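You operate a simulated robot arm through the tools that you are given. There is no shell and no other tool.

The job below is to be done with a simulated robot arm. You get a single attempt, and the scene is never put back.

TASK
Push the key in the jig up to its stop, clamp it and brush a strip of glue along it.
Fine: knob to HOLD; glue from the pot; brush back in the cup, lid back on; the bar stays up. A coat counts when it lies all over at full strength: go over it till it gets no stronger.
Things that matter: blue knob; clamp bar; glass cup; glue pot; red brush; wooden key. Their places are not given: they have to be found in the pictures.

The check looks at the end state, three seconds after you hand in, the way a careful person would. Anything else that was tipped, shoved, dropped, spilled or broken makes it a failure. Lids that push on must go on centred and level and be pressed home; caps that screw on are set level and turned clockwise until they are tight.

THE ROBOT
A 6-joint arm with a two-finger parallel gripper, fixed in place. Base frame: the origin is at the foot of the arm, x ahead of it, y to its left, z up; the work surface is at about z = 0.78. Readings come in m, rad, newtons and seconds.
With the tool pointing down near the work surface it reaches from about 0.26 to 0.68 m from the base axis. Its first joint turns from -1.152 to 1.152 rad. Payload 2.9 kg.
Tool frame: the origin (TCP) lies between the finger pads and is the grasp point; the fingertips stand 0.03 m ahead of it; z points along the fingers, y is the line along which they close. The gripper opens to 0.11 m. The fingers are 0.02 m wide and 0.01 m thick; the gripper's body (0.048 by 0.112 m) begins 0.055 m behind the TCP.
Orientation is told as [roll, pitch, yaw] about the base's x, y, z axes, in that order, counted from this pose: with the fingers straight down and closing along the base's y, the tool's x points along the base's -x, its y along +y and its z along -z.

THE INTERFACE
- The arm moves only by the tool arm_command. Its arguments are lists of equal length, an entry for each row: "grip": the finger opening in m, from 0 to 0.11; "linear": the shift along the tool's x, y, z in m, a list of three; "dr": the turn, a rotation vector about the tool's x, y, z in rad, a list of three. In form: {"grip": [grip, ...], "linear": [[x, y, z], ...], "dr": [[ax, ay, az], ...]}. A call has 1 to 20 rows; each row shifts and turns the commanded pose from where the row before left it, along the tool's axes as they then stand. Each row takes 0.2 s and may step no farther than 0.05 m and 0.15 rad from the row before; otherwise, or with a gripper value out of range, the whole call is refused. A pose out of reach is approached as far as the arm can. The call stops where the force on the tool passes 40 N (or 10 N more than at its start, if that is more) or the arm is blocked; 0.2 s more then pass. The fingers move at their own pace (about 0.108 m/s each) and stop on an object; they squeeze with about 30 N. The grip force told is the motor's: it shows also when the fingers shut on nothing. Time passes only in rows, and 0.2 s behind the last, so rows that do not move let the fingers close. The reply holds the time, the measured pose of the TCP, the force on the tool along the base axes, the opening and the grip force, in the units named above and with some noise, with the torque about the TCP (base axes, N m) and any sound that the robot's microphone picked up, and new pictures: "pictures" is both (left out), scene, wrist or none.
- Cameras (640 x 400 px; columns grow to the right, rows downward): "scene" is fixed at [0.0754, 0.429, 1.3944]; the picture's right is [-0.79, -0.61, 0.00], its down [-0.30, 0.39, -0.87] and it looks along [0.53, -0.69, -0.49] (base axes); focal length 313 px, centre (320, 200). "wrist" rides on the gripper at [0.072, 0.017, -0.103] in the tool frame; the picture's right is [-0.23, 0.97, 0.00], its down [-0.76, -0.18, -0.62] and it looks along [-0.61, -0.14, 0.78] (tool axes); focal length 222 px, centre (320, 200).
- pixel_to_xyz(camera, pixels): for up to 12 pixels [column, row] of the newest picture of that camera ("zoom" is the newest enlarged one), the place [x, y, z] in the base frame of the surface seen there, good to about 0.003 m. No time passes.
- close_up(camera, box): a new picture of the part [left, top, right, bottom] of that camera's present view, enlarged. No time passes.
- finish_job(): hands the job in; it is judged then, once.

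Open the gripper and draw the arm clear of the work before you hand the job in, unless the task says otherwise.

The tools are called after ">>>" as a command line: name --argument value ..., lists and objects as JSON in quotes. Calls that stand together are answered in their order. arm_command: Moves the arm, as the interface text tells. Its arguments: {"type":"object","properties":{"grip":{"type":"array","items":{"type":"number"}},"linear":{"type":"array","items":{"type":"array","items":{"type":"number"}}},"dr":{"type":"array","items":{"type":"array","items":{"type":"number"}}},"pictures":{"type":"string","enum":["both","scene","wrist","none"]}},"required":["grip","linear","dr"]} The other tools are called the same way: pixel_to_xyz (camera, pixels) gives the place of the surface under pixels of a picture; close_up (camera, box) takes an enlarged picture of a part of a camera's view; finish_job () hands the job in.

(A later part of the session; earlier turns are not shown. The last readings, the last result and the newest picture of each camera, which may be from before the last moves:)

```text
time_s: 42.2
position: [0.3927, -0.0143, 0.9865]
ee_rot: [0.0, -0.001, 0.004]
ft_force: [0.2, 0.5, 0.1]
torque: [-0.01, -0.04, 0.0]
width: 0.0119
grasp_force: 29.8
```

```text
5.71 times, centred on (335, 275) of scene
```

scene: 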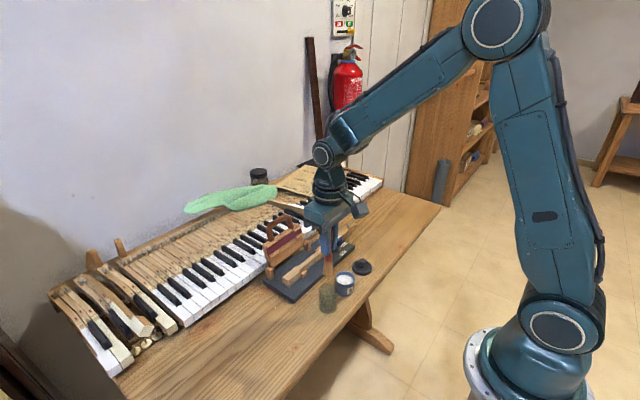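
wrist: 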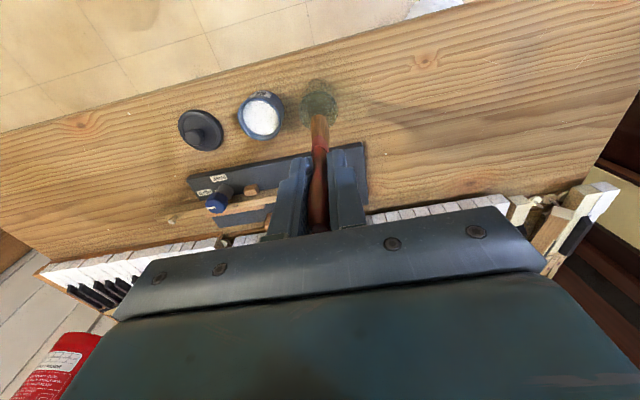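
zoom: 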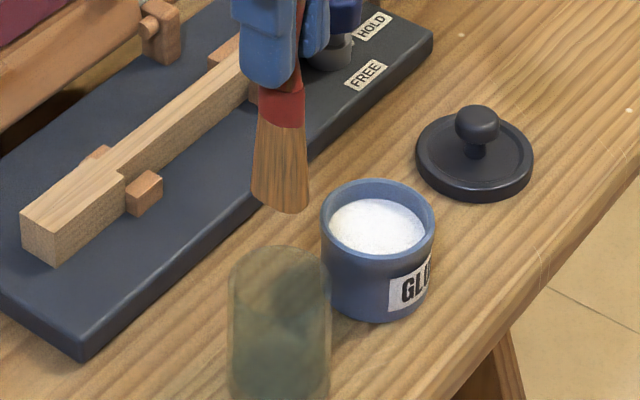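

The tip hangs 0.097 below the TCP (z≈0.890 now), and glue stands at z≈0.811 in the pot centred at (0.3925, -0.0905). I move over the pot and dip to tip z≈0.803.

>>> arm_command --grip '[0.0, 0.0, 0.0, 0.0, 0.0, 0.0, 0.0, 0.0]' --linear '[[0, -0.038, 0], [0, -0.0382, 0], [0, 0, 0.03], [0, 0, 0.03], [0, 0, 0.02], [0, 0, 0.006], [0, 0, 0], [0, 0, 0]]' --dr '[[0, 0, 0], [0, 0, 0], [0, 0, 0], [0, 0, 0], [0, 0, 0], [0, 0, 0], [0, 0, 0], [0, 0, 0]]'

>>> close_up --camera "scene" --box '[310, 240, 370, 310]'

>>> close_up --camera "wrist" --box '[240, 80, 420, 220]'

```text
time_s: 44.0
position: [0.3932, -0.0893, 0.8997]
ee_rot: [-0.001, -0.001, 0.004]
ft_force: [-2.3, -0.9, 15.1]
torque: [-0.04, 0.19, 0.01]
width: 0.0118
grasp_force: 30.1
```

scene: 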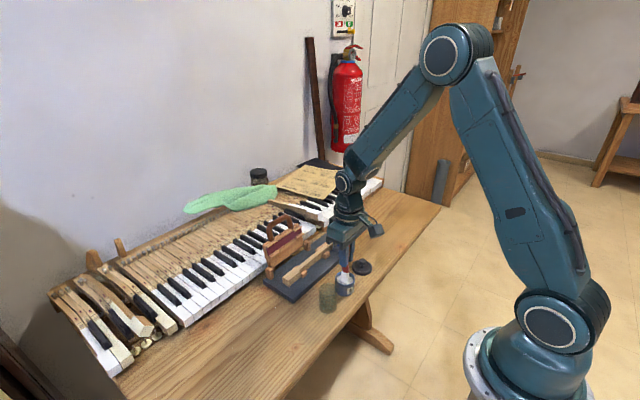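
wrist: 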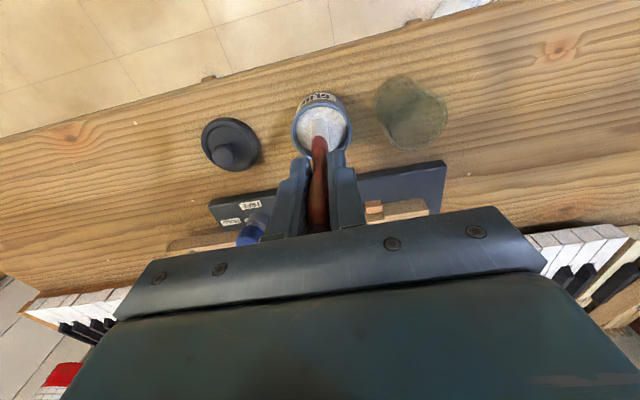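

```text
5.71 times, centred on (340, 275) of scene
```

zoom: 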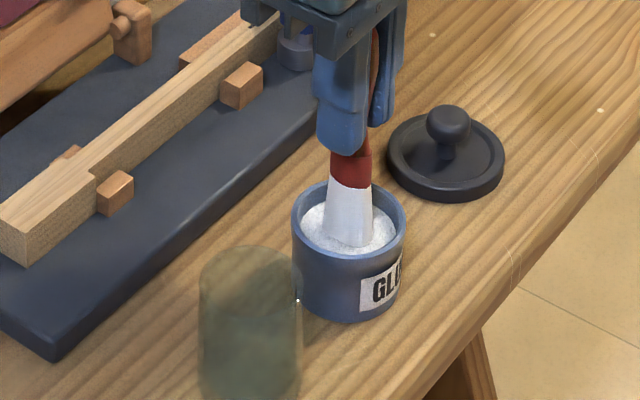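

```text
2.86 times, centred on (330, 150) of wrist
```

zoom: 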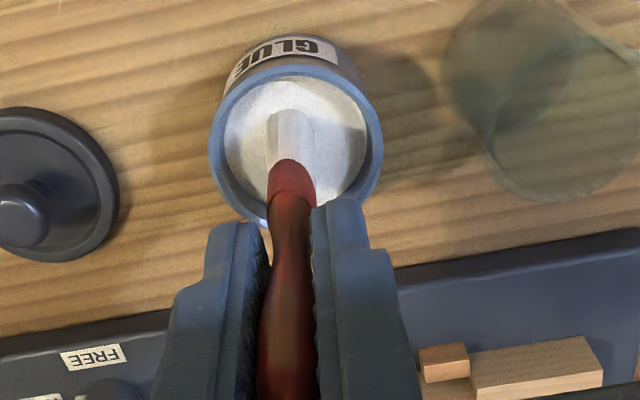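

The bristles are white with glue; there was 15 N upward, so the glue surface is firm. I raise the brush by 5 cm, let it settle over the pot and recheck the tip.

>>> arm_command --grip '[0.0, 0.0, 0.0, 0.0, 0.0]' --linear '[[0, 0, -0.01], [0, 0, -0.02], [0, 0, -0.025], [0, 0, 0], [0, 0, 0]]' --dr '[[0, 0, 0], [0, 0, 0], [0, 0, 0], [0, 0, 0], [0, 0, 0]]'

>>> close_up --camera "scene" --box '[310, 230, 370, 310]'

>>> close_up --camera "wrist" --box '[240, 80, 420, 220]'

```text
time_s: 45.2
position: [0.3951, -0.0908, 0.9528]
ee_rot: [-0.001, 0.0, 0.002]
ft_force: [0.9, 0.0, -0.2]
torque: [0.0, -0.02, -0.04]
width: 0.0118
grasp_force: 29.6
```

scene: 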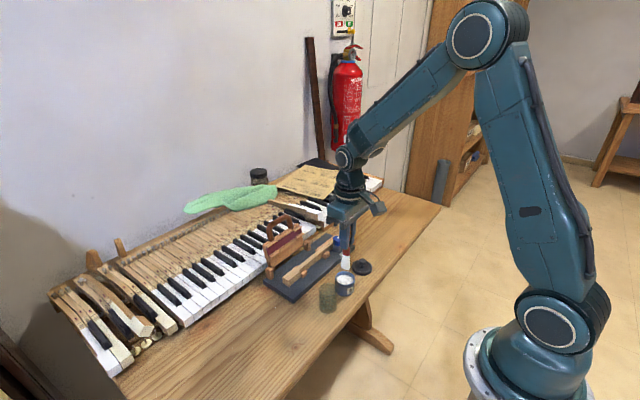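
wrist: 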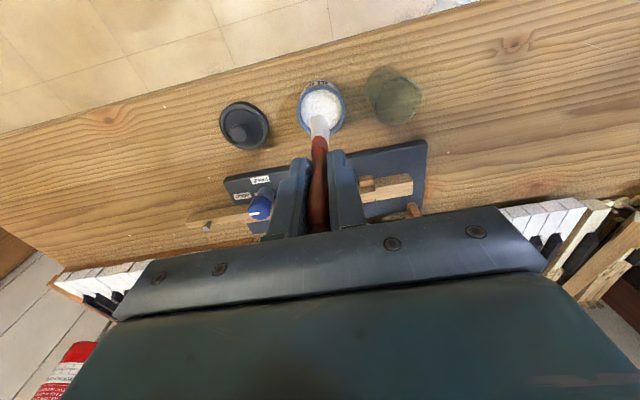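

```text
5.00 times, centred on (340, 270) of scene
```

zoom: 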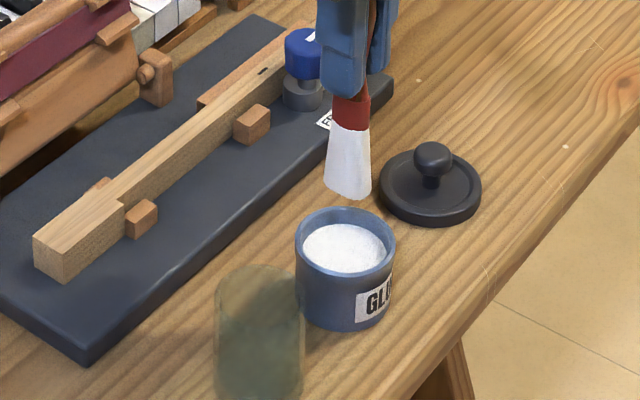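

```text
2.86 times, centred on (330, 150) of wrist
```

zoom: 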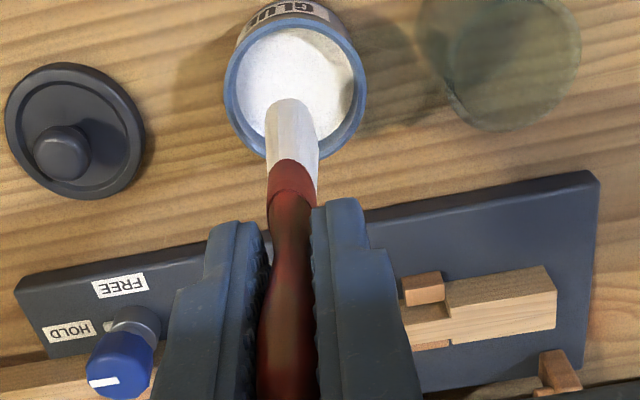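

The brush is loaded and not dripping. I measure the tip (scene zoom (350,195)) and the key's top along its length for the strokes.

>>> pixel_to_xyz --camera "scene" --pixels '[[346, 268.5], [346, 266], [343, 267], [349, 267], [283, 280], [289, 277], [295, 270], [302, 264], [312, 256], [322, 248], [328, 244], [300, 271]]'

>>> close_up --camera "wrist" --box '[180, 160, 300, 240]'

```text
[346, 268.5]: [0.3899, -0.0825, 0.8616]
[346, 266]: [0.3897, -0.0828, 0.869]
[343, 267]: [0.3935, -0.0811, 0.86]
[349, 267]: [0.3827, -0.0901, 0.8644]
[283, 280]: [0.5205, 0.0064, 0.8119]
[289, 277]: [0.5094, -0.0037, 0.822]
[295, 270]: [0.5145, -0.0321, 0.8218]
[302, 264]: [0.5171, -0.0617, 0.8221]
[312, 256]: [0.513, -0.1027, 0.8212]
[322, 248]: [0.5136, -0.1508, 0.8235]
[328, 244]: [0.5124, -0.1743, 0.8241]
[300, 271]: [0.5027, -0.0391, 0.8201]
```

```text
5.00 times, centred on (240, 200) of wrist
```

zoom: 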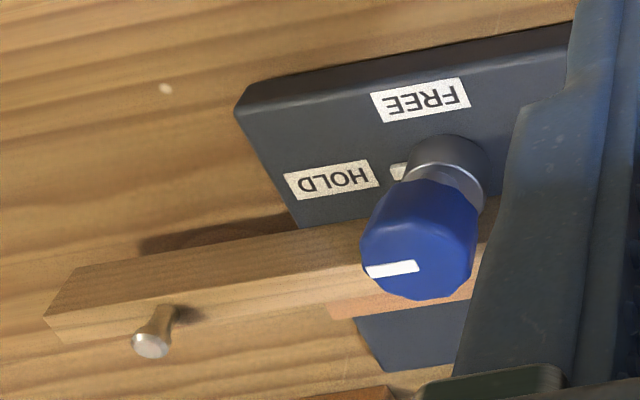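

The tip is about 0.0945 below the TCP now; the key top lies at z≈0.822 with its centre line at x≈0.5125. I carry the brush over the key head (y≈-0.02) and lower to just above contact.

>>> arm_command --grip '[0.0, 0.0, 0.0, 0.0, 0.0, 0.0, 0.0]' --linear '[[-0.03, 0.0176, 0], [-0.03, 0.0176, 0], [-0.03, 0.0176, 0], [-0.029, 0.0177, 0], [0, 0, 0.02], [0, 0, 0.012], [0, 0, 0]]' --dr '[[0, 0, 0], [0, 0, 0], [0, 0, 0], [0, 0, 0], [0, 0, 0], [0, 0, 0], [0, 0, 0]]'

>>> close_up --camera "scene" --box '[260, 225, 340, 300]'

>>> close_up --camera "wrist" --box '[240, 80, 420, 220]'

```text
time_s: 46.8
position: [0.512, -0.0188, 0.9231]
ee_rot: [0.0, -0.001, 0.003]
ft_force: [-0.5, 0.1, 0.2]
torque: [0.02, 0.03, 0.01]
width: 0.0118
grasp_force: 30.0
```

scene: 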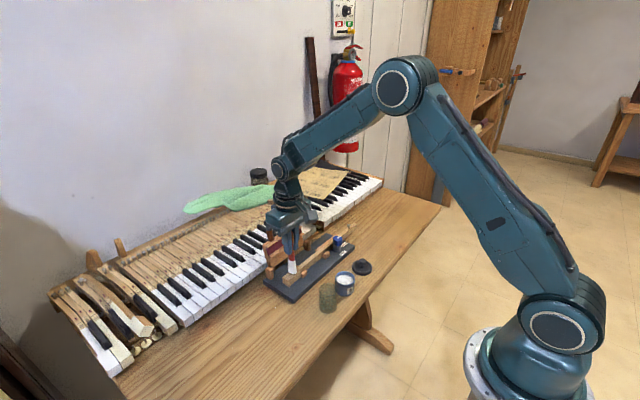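
wrist: 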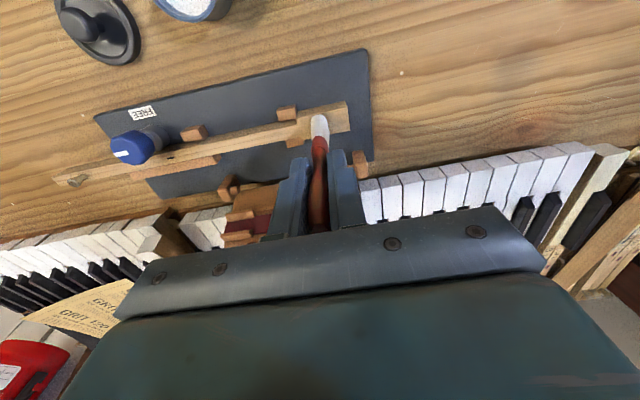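

```text
5.33 times, centred on (300, 262) of scene
```

zoom: 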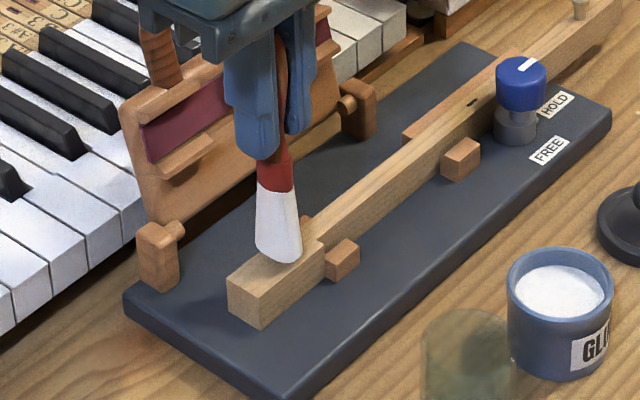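

```text
2.86 times, centred on (330, 150) of wrist
```

zoom: 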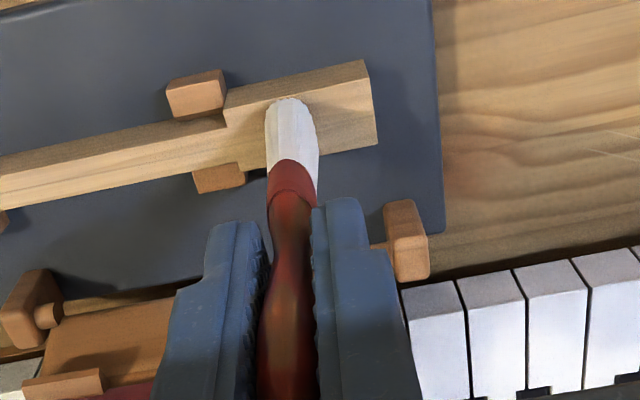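

The tip is a few mm above the head, centred on the key, and the shoulder is still flush with the block. I lower in 1 mm steps until there is light contact.

>>> arm_command --grip '[0.0, 0.0, 0.0, 0.0, 0.0]' --linear '[[0, 0, 0.002], [0, 0, 0.001], [0, 0, 0.001], [0, 0, 0.001], [0, 0, 0]]' --dr '[[0, 0, 0], [0, 0, 0], [0, 0, 0], [0, 0, 0], [0, 0, 0]]' --pictures "none"

```text
time_s: 48.0
position: [0.5122, -0.0192, 0.919]
ee_rot: [0.002, 0.0, 0.004]
ft_force: [-1.1, -0.9, 1.5]
torque: [-0.05, 0.05, 0.03]
width: 0.0117
grasp_force: 29.9
```

Force is only 1.5 N at TCP z=0.919. I go 2 mm lower and look.

>>> arm_command --grip '[0.0, 0.0, 0.0]' --linear '[[0, 0, 0.001], [0, 0, 0.001], [0, 0, 0]]' --dr '[[0, 0, 0], [0, 0, 0], [0, 0, 0]]' --pictures "both"

>>> close_up --camera "scene" --box '[270, 240, 330, 295]'

>>> close_up --camera "wrist" --box '[270, 80, 380, 160]'

```text
time_s: 48.8
position: [0.5142, -0.0192, 0.9174]
ee_rot: [-0.001, -0.005, 0.005]
ft_force: [-2.1, 1.0, 23.6]
torque: [0.04, 0.3, 0.01]
width: 0.0118
grasp_force: 30.4
```

scene: 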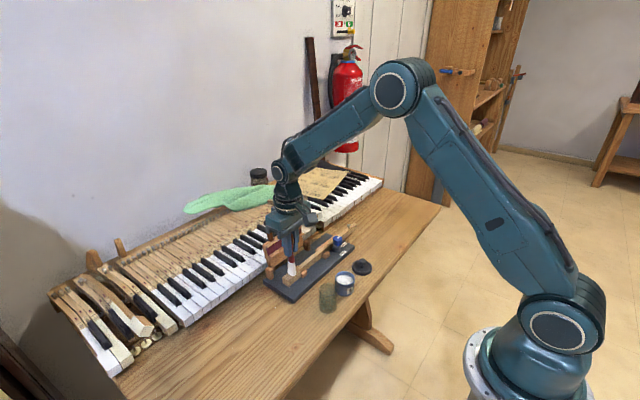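
wrist: 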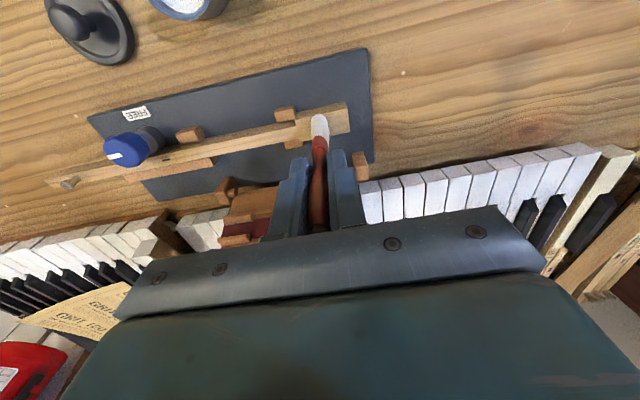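

```text
7.27 times, centred on (300, 268) of scene
```

zoom: 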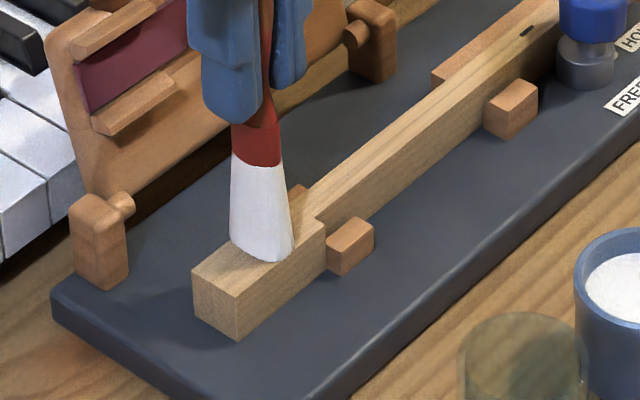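

```text
5.00 times, centred on (325, 120) of wrist
```

zoom: 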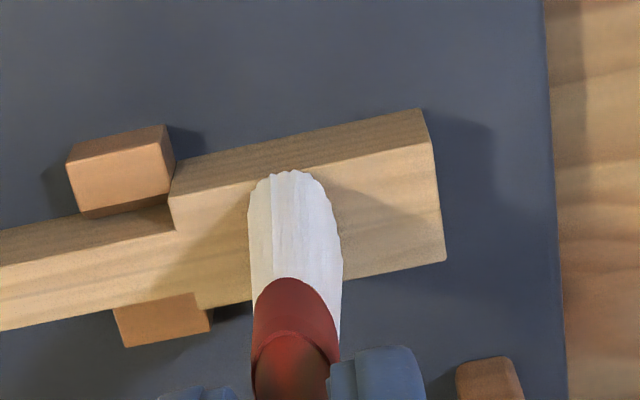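

Contact is firm (23.6 N), so I ease up about 1.6 mm and make a short first stroke toward -y to see how the coat shows.

>>> arm_command --grip '[0.0, 0.0, 0.0, 0.0, 0.0, 0.0, 0.0]' --linear '[[0, 0, -0.0016], [0, -0.01, 0], [0, -0.01, 0], [0, -0.01, 0], [0, -0.01, 0], [0, -0.01, 0], [0, 0, 0]]' --dr '[[0, 0, 0], [0, 0, 0], [0, 0, 0], [0, 0, 0], [0, 0, 0], [0, 0, 0], [0, 0, 0]]' --pictures "both"

>>> close_up --camera "scene" --box '[270, 240, 330, 295]'

>>> close_up --camera "wrist" --box '[270, 80, 380, 160]'

```text
time_s: 50.4
position: [0.5123, -0.0684, 0.9184]
ee_rot: [-0.001, -0.002, 0.005]
ft_force: [0.5, 4.0, 13.4]
torque: [0.4, -0.02, 0.01]
width: 0.0118
grasp_force: 29.9
```

scene: 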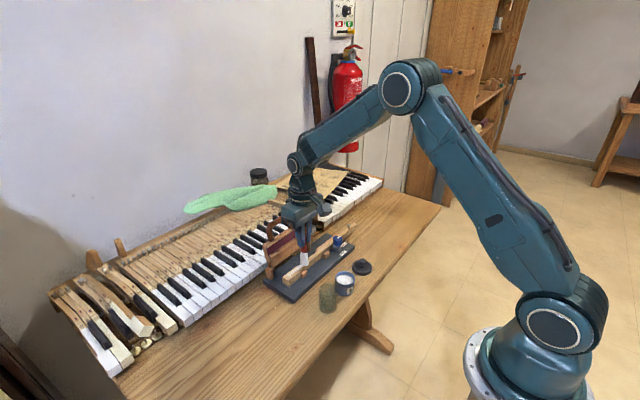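
wrist: 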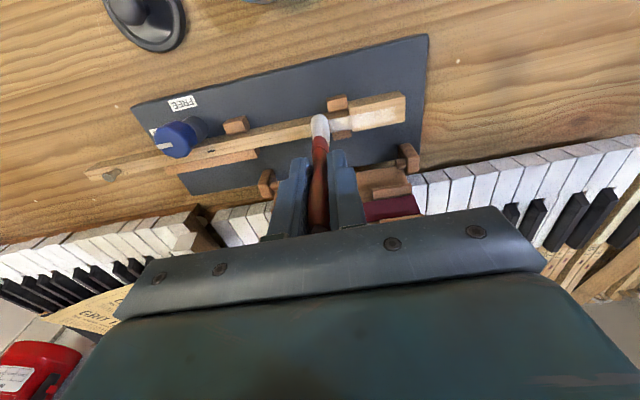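

```text
7.27 times, centred on (300, 268) of scene
```

zoom: 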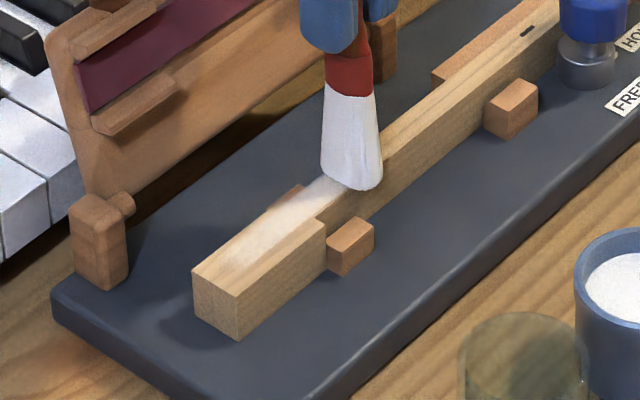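

```text
5.00 times, centred on (325, 120) of wrist
```

zoom: 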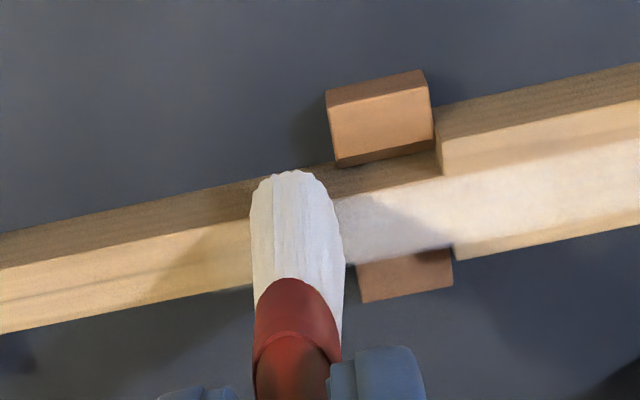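

The stroke leaves a whitish strip on the key behind the brush (scene zoom (215,262)-(340,185)). I continue along the stem to y≈-0.165, easing the pressure slightly.

>>> arm_command --grip '[0.0, 0.0, 0.0, 0.0, 0.0, 0.0, 0.0, 0.0, 0.0, 0.0, 0.0]' --linear '[[0, -0.01, -0.0006], [0, -0.01, 0], [0, -0.01, 0], [0, -0.01, 0], [0, -0.01, 0], [0, -0.01, 0], [0, -0.01, 0], [0, -0.01, 0], [0, -0.01, 0], [0, -0.006, 0], [0, 0, 0]]' --dr '[[0, 0, 0], [0, 0, 0], [0, 0, 0], [0, 0, 0], [0, 0, 0], [0, 0, 0], [0, 0, 0], [0, 0, 0], [0, 0, 0], [0, 0, 0], [0, 0, 0]]' --pictures "both"

>>> close_up --camera "scene" --box '[270, 225, 350, 290]'

>>> close_up --camera "wrist" --box '[270, 80, 380, 160]'

```text
time_s: 52.8
position: [0.5132, -0.1661, 0.9178]
ee_rot: [0.001, 0.001, 0.003]
ft_force: [-0.2, -0.7, 0.7]
torque: [-0.01, -0.03, 0.0]
width: 0.0119
grasp_force: 30.0
```

scene: 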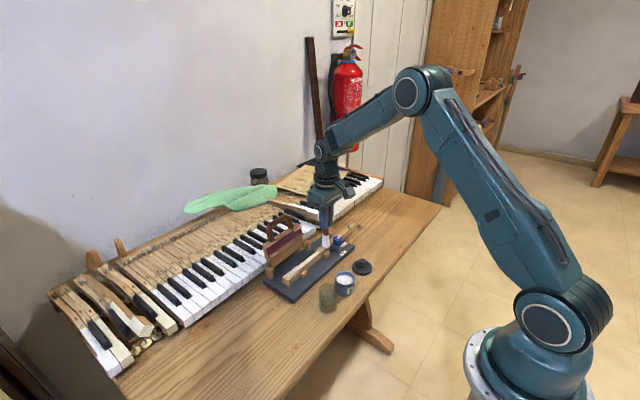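
wrist: 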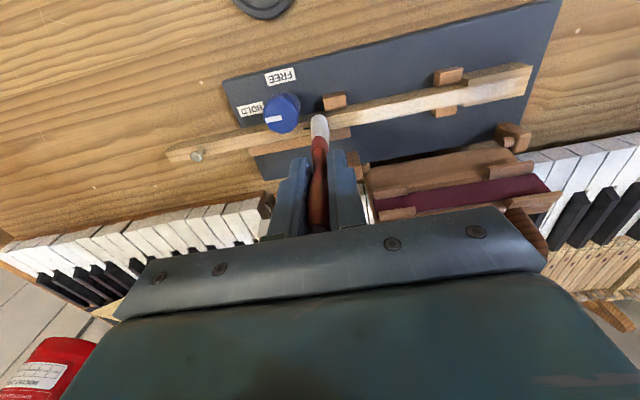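

```text
6.15 times, centred on (310, 258) of scene
```

zoom: 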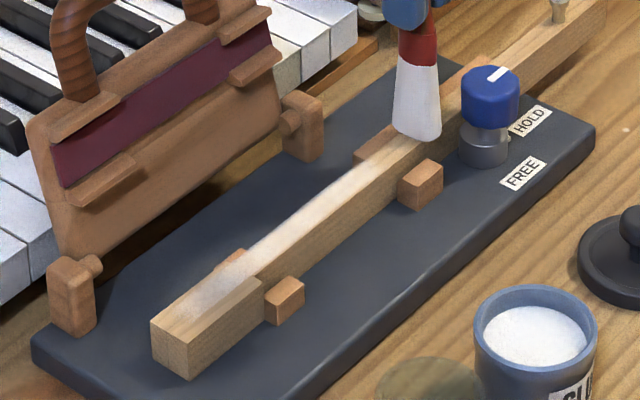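

```text
5.00 times, centred on (325, 120) of wrist
```

zoom: 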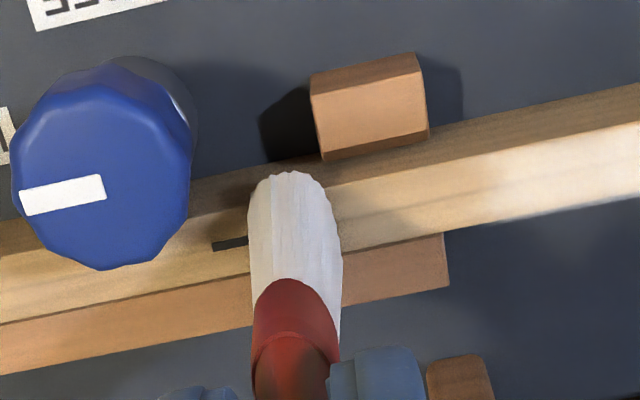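

The coat stops near y≈-0.15 because contact was lost (0.7 N). I press down about 1.2 mm and check the force here.

>>> arm_command --grip '[0.0, 0.0]' --linear '[[0, 0, 0.0012], [0, 0, 0]]' --dr '[[0, 0, 0], [0, 0, 0]]' --pictures "none"

```text
time_s: 53.4
position: [0.5122, -0.166, 0.9172]
ee_rot: [-0.001, -0.001, 0.004]
ft_force: [-1.4, -0.5, 4.8]
torque: [-0.07, 0.06, 0.01]
width: 0.012
grasp_force: 30.1
```

Contact is back at 4.8 N. I brush back toward +y over the whole length to y≈-0.004, raising very slightly as the surface seems to rise by about 1.5 mm per 0.1 m.

>>> arm_command --grip '[0.0, 0.0, 0.0, 0.0, 0.0, 0.0, 0.0, 0.0, 0.0, 0.0, 0.0, 0.0, 0.0, 0.0, 0.0, 0.0, 0.0, 0.0]' --linear '[[0, 0, 0.0004], [0, 0.01, -0.00012], [0, 0.01, -0.00012], [0, 0.01, -0.00012], [0, 0.01, -0.00012], [0, 0.01, -0.00012], [0, 0.01, -0.00012], [0, 0.01, -0.00012], [0, 0.01, -0.00012], [0, 0.01, -0.00012], [0, 0.01, -0.00012], [0, 0.01, -0.00012], [0, 0.01, -0.00012], [0, 0.01, -0.00012], [0, 0.01, -0.00012], [0, 0.01, -0.00012], [0, 0.01, -0.00012], [0, 0, 0]]' --dr '[[0, 0, 0], [0, 0, 0], [0, 0, 0], [0, 0, 0], [0, 0, 0], [0, 0, 0], [0, 0, 0], [0, 0, 0], [0, 0, 0], [0, 0, 0], [0, 0, 0], [0, 0, 0], [0, 0, 0], [0, 0, 0], [0, 0, 0], [0, 0, 0], [0, 0, 0], [0, 0, 0]]' --pictures "both"

>>> close_up --camera "scene" --box '[270, 225, 350, 290]'

>>> close_up --camera "wrist" --box '[120, 80, 380, 200]'

```text
time_s: 57.2
position: [0.5115, -0.0063, 0.917]
ee_rot: [0.0, 0.0, 0.003]
ft_force: [0.5, 0.0, -1.5]
torque: [0.02, 0.0, 0.01]
width: 0.0118
grasp_force: 30.1
```

scene: 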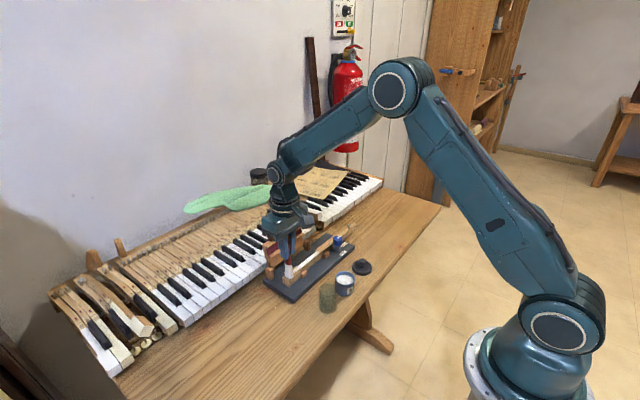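
wrist: 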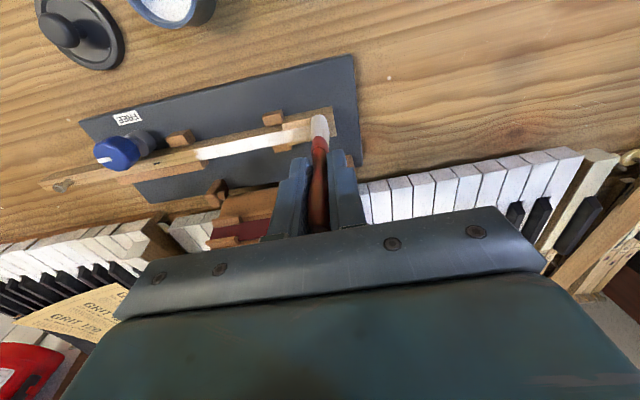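

```text
6.15 times, centred on (310, 258) of scene
```

zoom: 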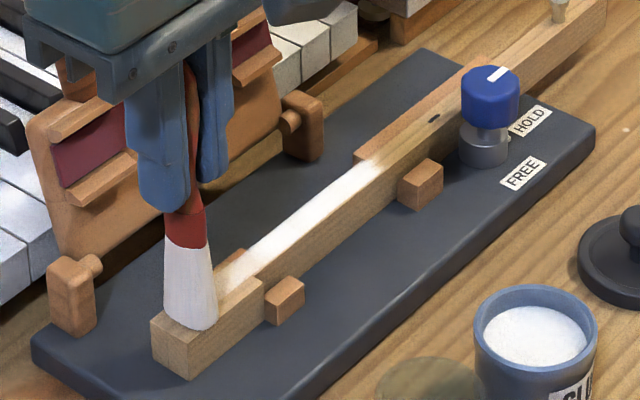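

```text
2.46 times, centred on (250, 140) of wrist
```

zoom: 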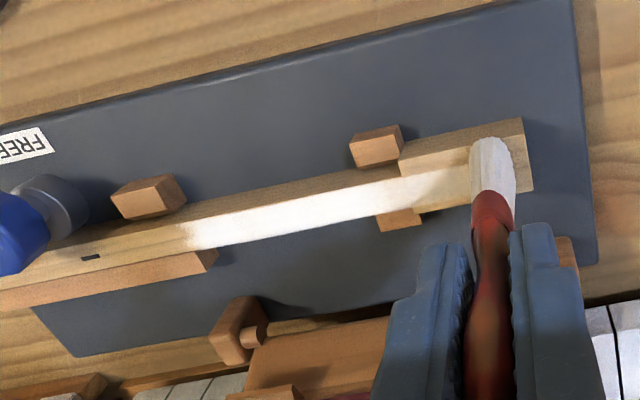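

The strip on the stem is strong white and ends sharply at wrist zoom (185,235), though the brush was in contact beyond it; on the head the coat is faint. I read where these ends are.

>>> pixel_to_xyz --camera "zoom" --pixels '[[185, 236], [195, 232], [210, 228], [390, 192], [430, 180], [460, 172], [405, 165], [405, 205], [520, 125], [90, 256], [160, 240], [300, 210]]'

>>> close_up --camera "wrist" --box '[180, 110, 260, 180]'

>>> close_up --camera "wrist" --box '[250, 90, 350, 170]'

```text
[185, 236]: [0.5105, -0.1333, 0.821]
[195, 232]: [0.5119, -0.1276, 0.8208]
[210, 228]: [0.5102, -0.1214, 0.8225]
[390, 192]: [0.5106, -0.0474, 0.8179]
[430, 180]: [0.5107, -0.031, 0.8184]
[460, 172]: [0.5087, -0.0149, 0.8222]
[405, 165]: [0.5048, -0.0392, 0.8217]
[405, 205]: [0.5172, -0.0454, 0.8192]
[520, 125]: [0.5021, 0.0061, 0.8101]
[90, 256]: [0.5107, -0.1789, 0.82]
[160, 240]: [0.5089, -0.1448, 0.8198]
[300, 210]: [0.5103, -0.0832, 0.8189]
```

```text
5.71 times, centred on (220, 145) of wrist
```

zoom: 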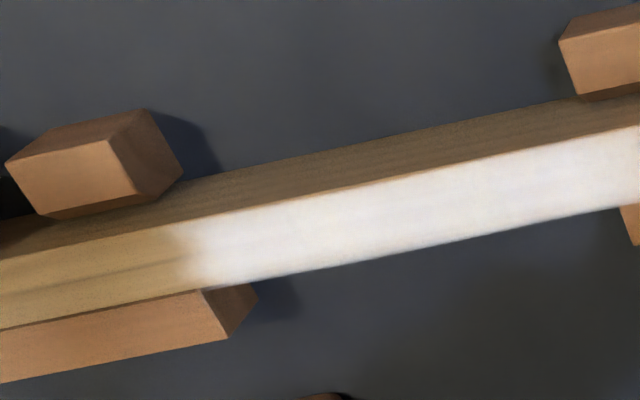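

```text
5.00 times, centred on (300, 130) of wrist
```

zoom: 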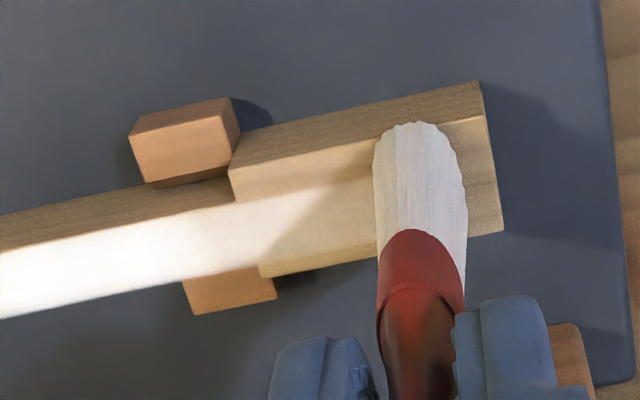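

The strip zone is as wide as the stem and ends at y≈-0.132, running onto the head at the other end. Here on the head I have no contact, so I lower until about 8 N.

>>> arm_command --grip '[0.0, 0.0, 0.0]' --linear '[[0, 0, 0.001], [0, 0, 0.0006], [0, 0, 0]]' --dr '[[0, 0, 0], [0, 0, 0], [0, 0, 0]]' --pictures "none"

```text
time_s: 58.0
position: [0.5123, -0.0068, 0.9161]
ee_rot: [0.002, -0.003, 0.005]
ft_force: [-1.7, -0.8, 9.8]
torque: [-0.09, 0.16, 0.01]
width: 0.0115
grasp_force: 30.3
```

Contact at 9.8 N. I brush back and forth over the head between y≈-0.005 and -0.055.

>>> arm_command --grip '[0.0, 0.0, 0.0, 0.0, 0.0, 0.0, 0.0, 0.0, 0.0, 0.0, 0.0]' --linear '[[0, -0.01, 0], [0, -0.01, 0], [0, -0.01, 0], [0, -0.01, 0], [0, -0.01, 0], [0, 0.01, 0], [0, 0.01, 0], [0, 0.01, 0], [0, 0.01, 0], [0, 0.01, 0], [0, 0, 0]]' --dr '[[0, 0, 0], [0, 0, 0], [0, 0, 0], [0, 0, 0], [0, 0, 0], [0, 0, 0], [0, 0, 0], [0, 0, 0], [0, 0, 0], [0, 0, 0], [0, 0, 0]]' --pictures "both"

>>> close_up --camera "wrist" --box '[250, 90, 350, 170]'

>>> close_up --camera "scene" --box '[270, 225, 350, 290]'

```text
time_s: 60.4
position: [0.5116, -0.0059, 0.9141]
ee_rot: [0.0, 0.002, 0.005]
ft_force: [-0.4, 0.2, -1.2]
torque: [-0.01, 0.0, -0.02]
width: 0.0117
grasp_force: 30.0
```

scene: 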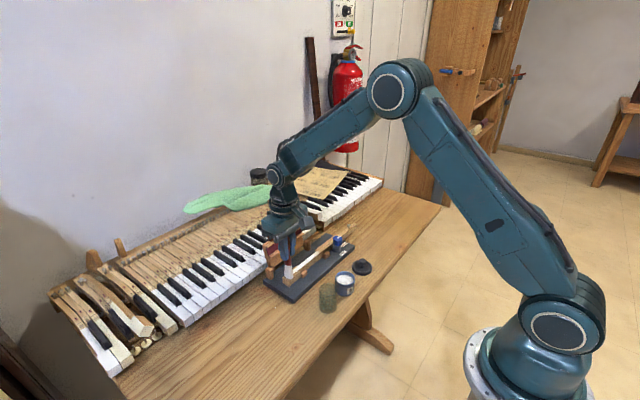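
wrist: 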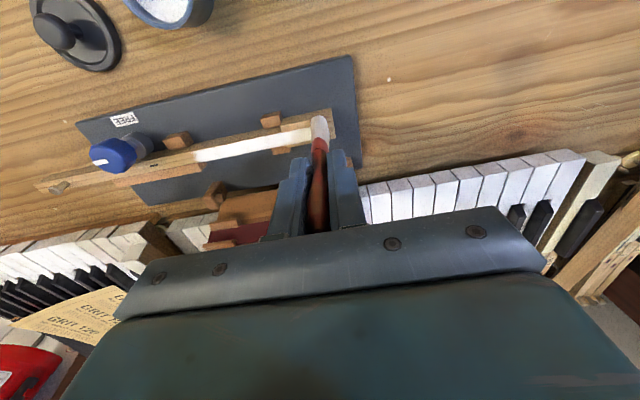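

```text
5.00 times, centred on (300, 130) of wrist
```

zoom: 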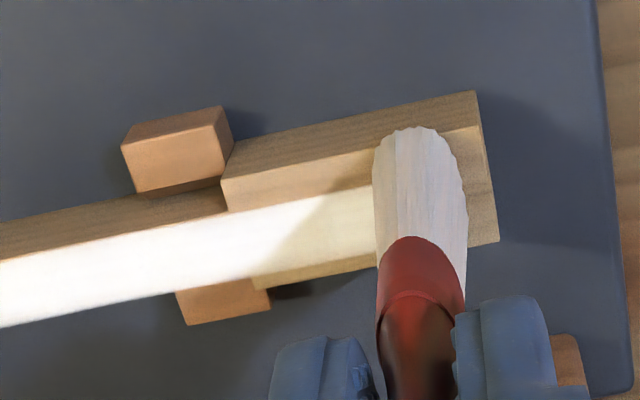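

```text
6.15 times, centred on (310, 258) of scene
```

zoom: 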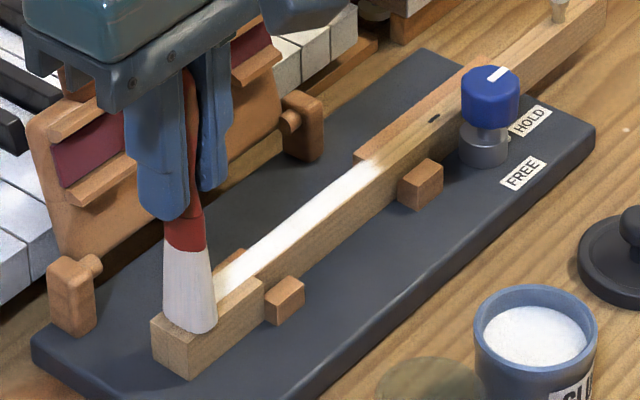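

The head near the shoulder is now strong white, but contact is lost again: the brush has crept up in the grip a few mm, and the bristles look drier. I lift to view the head's end and the brush.

>>> arm_command --grip '[0.0, 0.0, 0.0, 0.0]' --linear '[[0, 0, -0.02], [0.02, 0, -0.02], [0.03, 0, 0], [0, 0, 0]]' --dr '[[0, 0, 0], [0, 0, 0], [0, 0, 0], [0, 0, 0]]' --pictures "both"

>>> close_up --camera "wrist" --box '[200, 80, 380, 200]'

>>> close_up --camera "scene" --box '[270, 225, 350, 290]'

```text
time_s: 61.4
position: [0.4635, -0.0067, 0.9553]
ee_rot: [0.0, -0.001, 0.005]
ft_force: [0.5, -0.8, -0.4]
torque: [0.0, 0.0, -0.02]
width: 0.0118
grasp_force: 29.9
```

scene: 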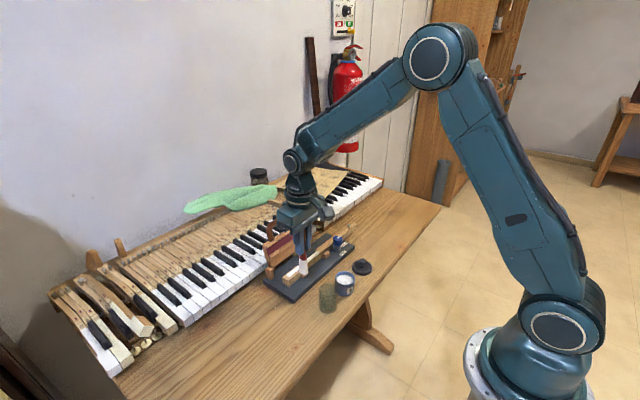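
wrist: 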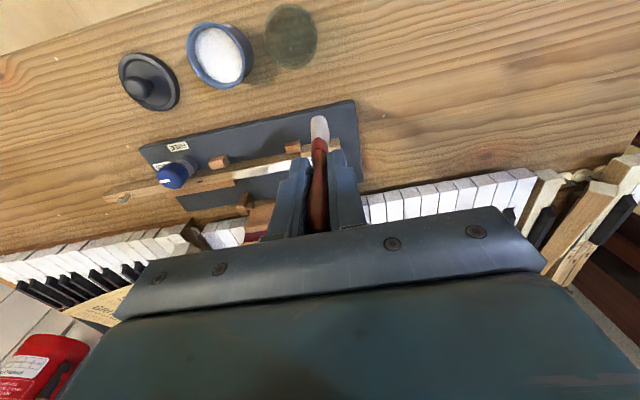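

```text
3.33 times, centred on (290, 140) of wrist
```

zoom: 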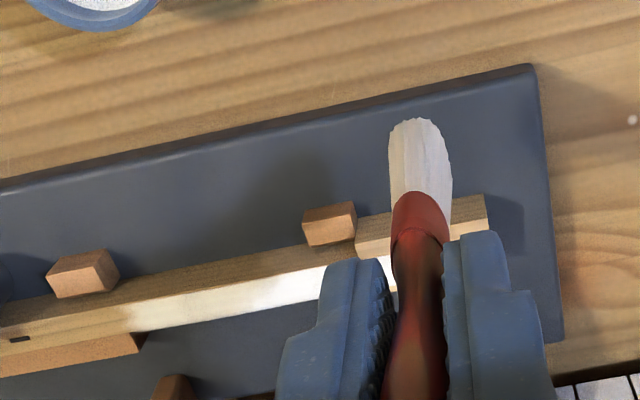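

```text
6.15 times, centred on (310, 258) of scene
```

zoom: 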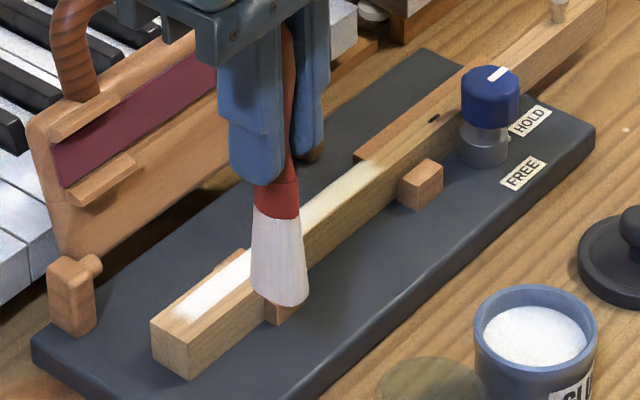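

The strip now reaches sharply to y≈-0.003 on the head. I go back to the pot for more glue, moving over the free table between cup and jig, then lower carefully.

>>> arm_command --grip '[0.0, 0.0, 0.0, 0.0, 0.0, 0.0, 0.0]' --linear '[[0.01, -0.042, 0], [0.03, -0.042, 0], [0.031, 0, 0], [0, 0, 0.02], [0, 0, 0.02], [0, 0, 0.006], [0, 0, 0]]' --dr '[[0, 0, 0], [0, 0, 0], [0, 0, 0], [0, 0, 0], [0, 0, 0], [0, 0, 0], [0, 0, 0]]' --pictures "both"

>>> close_up --camera "scene" --box '[270, 225, 370, 310]'

>>> close_up --camera "wrist" --box '[240, 80, 420, 220]'

```text
refused: row 2 steps farther than a row can; nothing moved
```

```text
4.71 times, centred on (320, 268) of scene
```

zoom: 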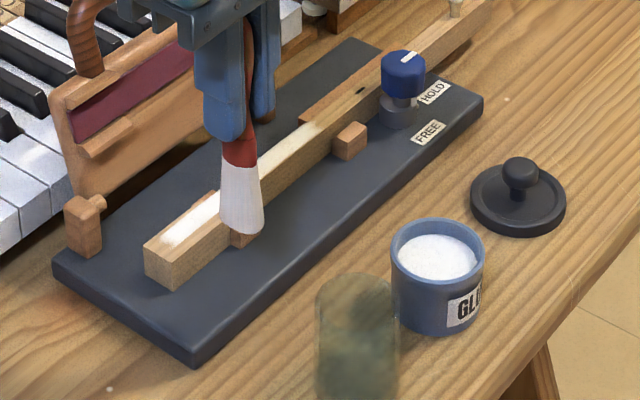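

```text
2.86 times, centred on (330, 150) of wrist
```

zoom: 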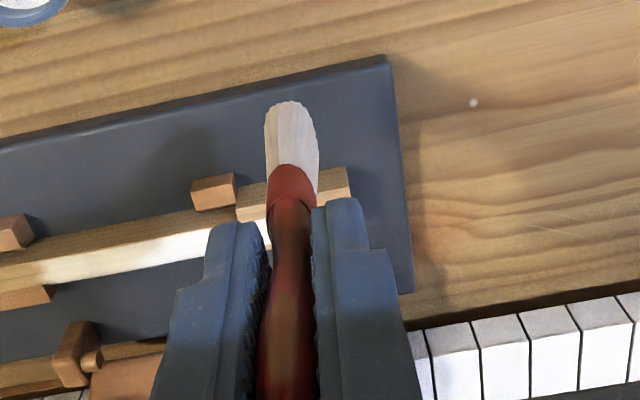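

The call was refused for one row being longer than 5 cm; nothing moved. I repeat it with shorter rows.

>>> arm_command --grip '[0.0, 0.0, 0.0, 0.0, 0.0, 0.0, 0.0, 0.0]' --linear '[[0.01, -0.042, 0], [0.025, -0.025, 0], [0.025, -0.017, 0], [0.011, 0, 0], [0, 0, 0.02], [0, 0, 0.02], [0, 0, 0.006], [0, 0, 0]]' --dr '[[0, 0, 0], [0, 0, 0], [0, 0, 0], [0, 0, 0], [0, 0, 0], [0, 0, 0], [0, 0, 0], [0, 0, 0]]' --pictures "both"

>>> close_up --camera "scene" --box '[270, 225, 370, 310]'

>>> close_up --camera "wrist" --box '[240, 80, 420, 220]'

```text
time_s: 63.2
position: [0.3924, -0.0896, 0.9102]
ee_rot: [-0.001, 0.002, 0.003]
ft_force: [-0.1, -0.2, -0.2]
torque: [0.01, 0.01, -0.01]
width: 0.0119
grasp_force: 29.9
```

scene: 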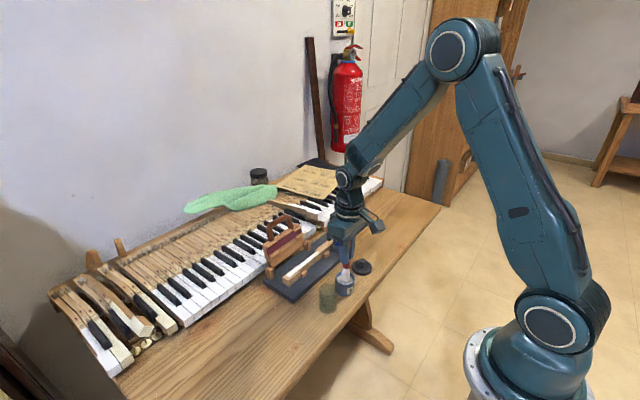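
wrist: 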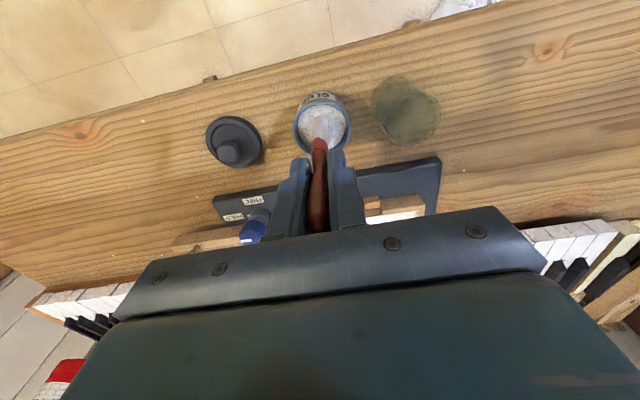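

```text
4.71 times, centred on (320, 268) of scene
```

zoom: 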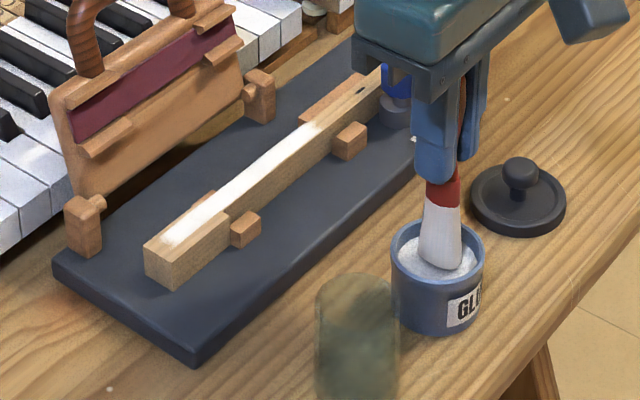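

```text
2.86 times, centred on (330, 150) of wrist
```

zoom: 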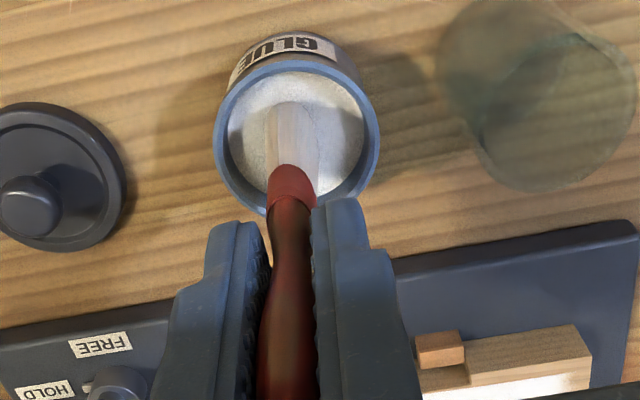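

The strip from here looks even along its length. I lower the brush in small steps into the glue until light contact.

>>> arm_command --grip '[0.0, 0.0, 0.0, 0.0, 0.0]' --linear '[[0, 0, 0.003], [0, 0, 0.002], [0, 0, 0.002], [0, 0, 0.001], [0, 0, 0]]' --dr '[[0, 0, 0], [0, 0, 0], [0, 0, 0], [0, 0, 0], [0, 0, 0]]' --pictures "wrist"

>>> close_up --camera "wrist" --box '[240, 80, 420, 220]'

```text
time_s: 64.4
position: [0.3926, -0.0905, 0.903]
ee_rot: [0.001, 0.0, 0.004]
ft_force: [0.5, -0.5, 0.7]
torque: [0.03, 0.01, -0.01]
width: 0.0117
grasp_force: 29.9
```

wrist: 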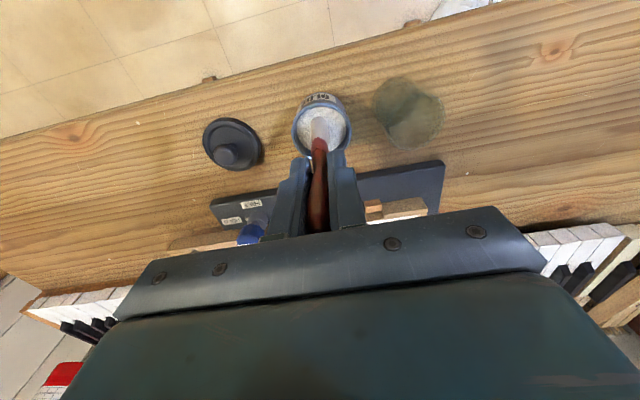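

```text
2.86 times, centred on (330, 150) of wrist
```

zoom: 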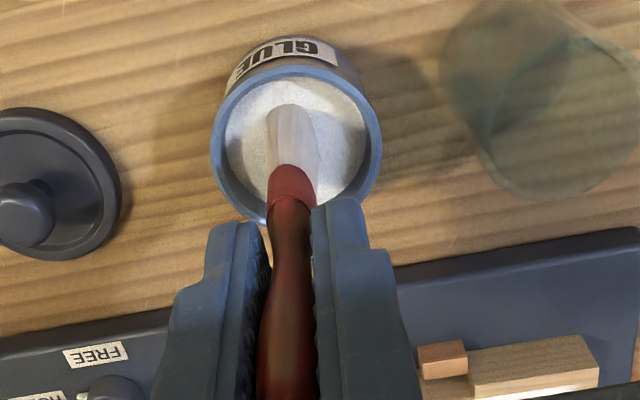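

No contact force yet (0.7 N) and the bristles are only partly renewed. I lower 3 mm more.

>>> arm_command --grip '[0.0, 0.0, 0.0, 0.0]' --linear '[[0, 0, 0.001], [0, 0, 0.001], [0, 0, 0.001], [0, 0, 0]]' --dr '[[0, 0, 0], [0, 0, 0], [0, 0, 0], [0, 0, 0]]' --pictures "wrist"

>>> close_up --camera "wrist" --box '[240, 80, 420, 220]'

```text
time_s: 65.4
position: [0.392, -0.0899, 0.8988]
ee_rot: [0.002, -0.002, 0.005]
ft_force: [-0.2, -0.4, -0.3]
torque: [0.01, -0.01, 0.03]
width: 0.0119
grasp_force: 29.4
```

wrist: 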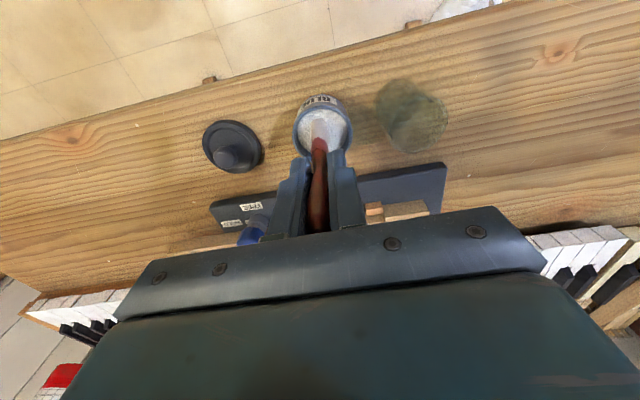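

```text
2.86 times, centred on (330, 150) of wrist
```

zoom: 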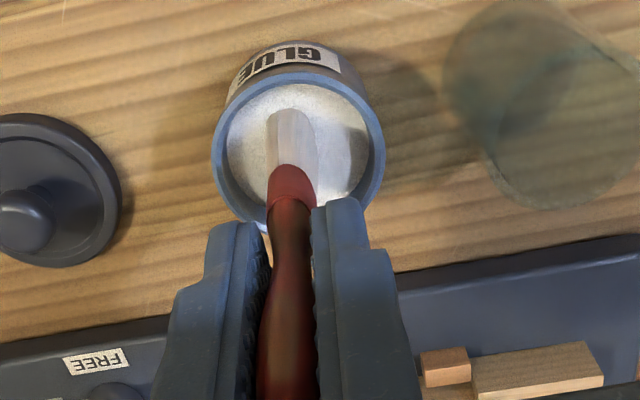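

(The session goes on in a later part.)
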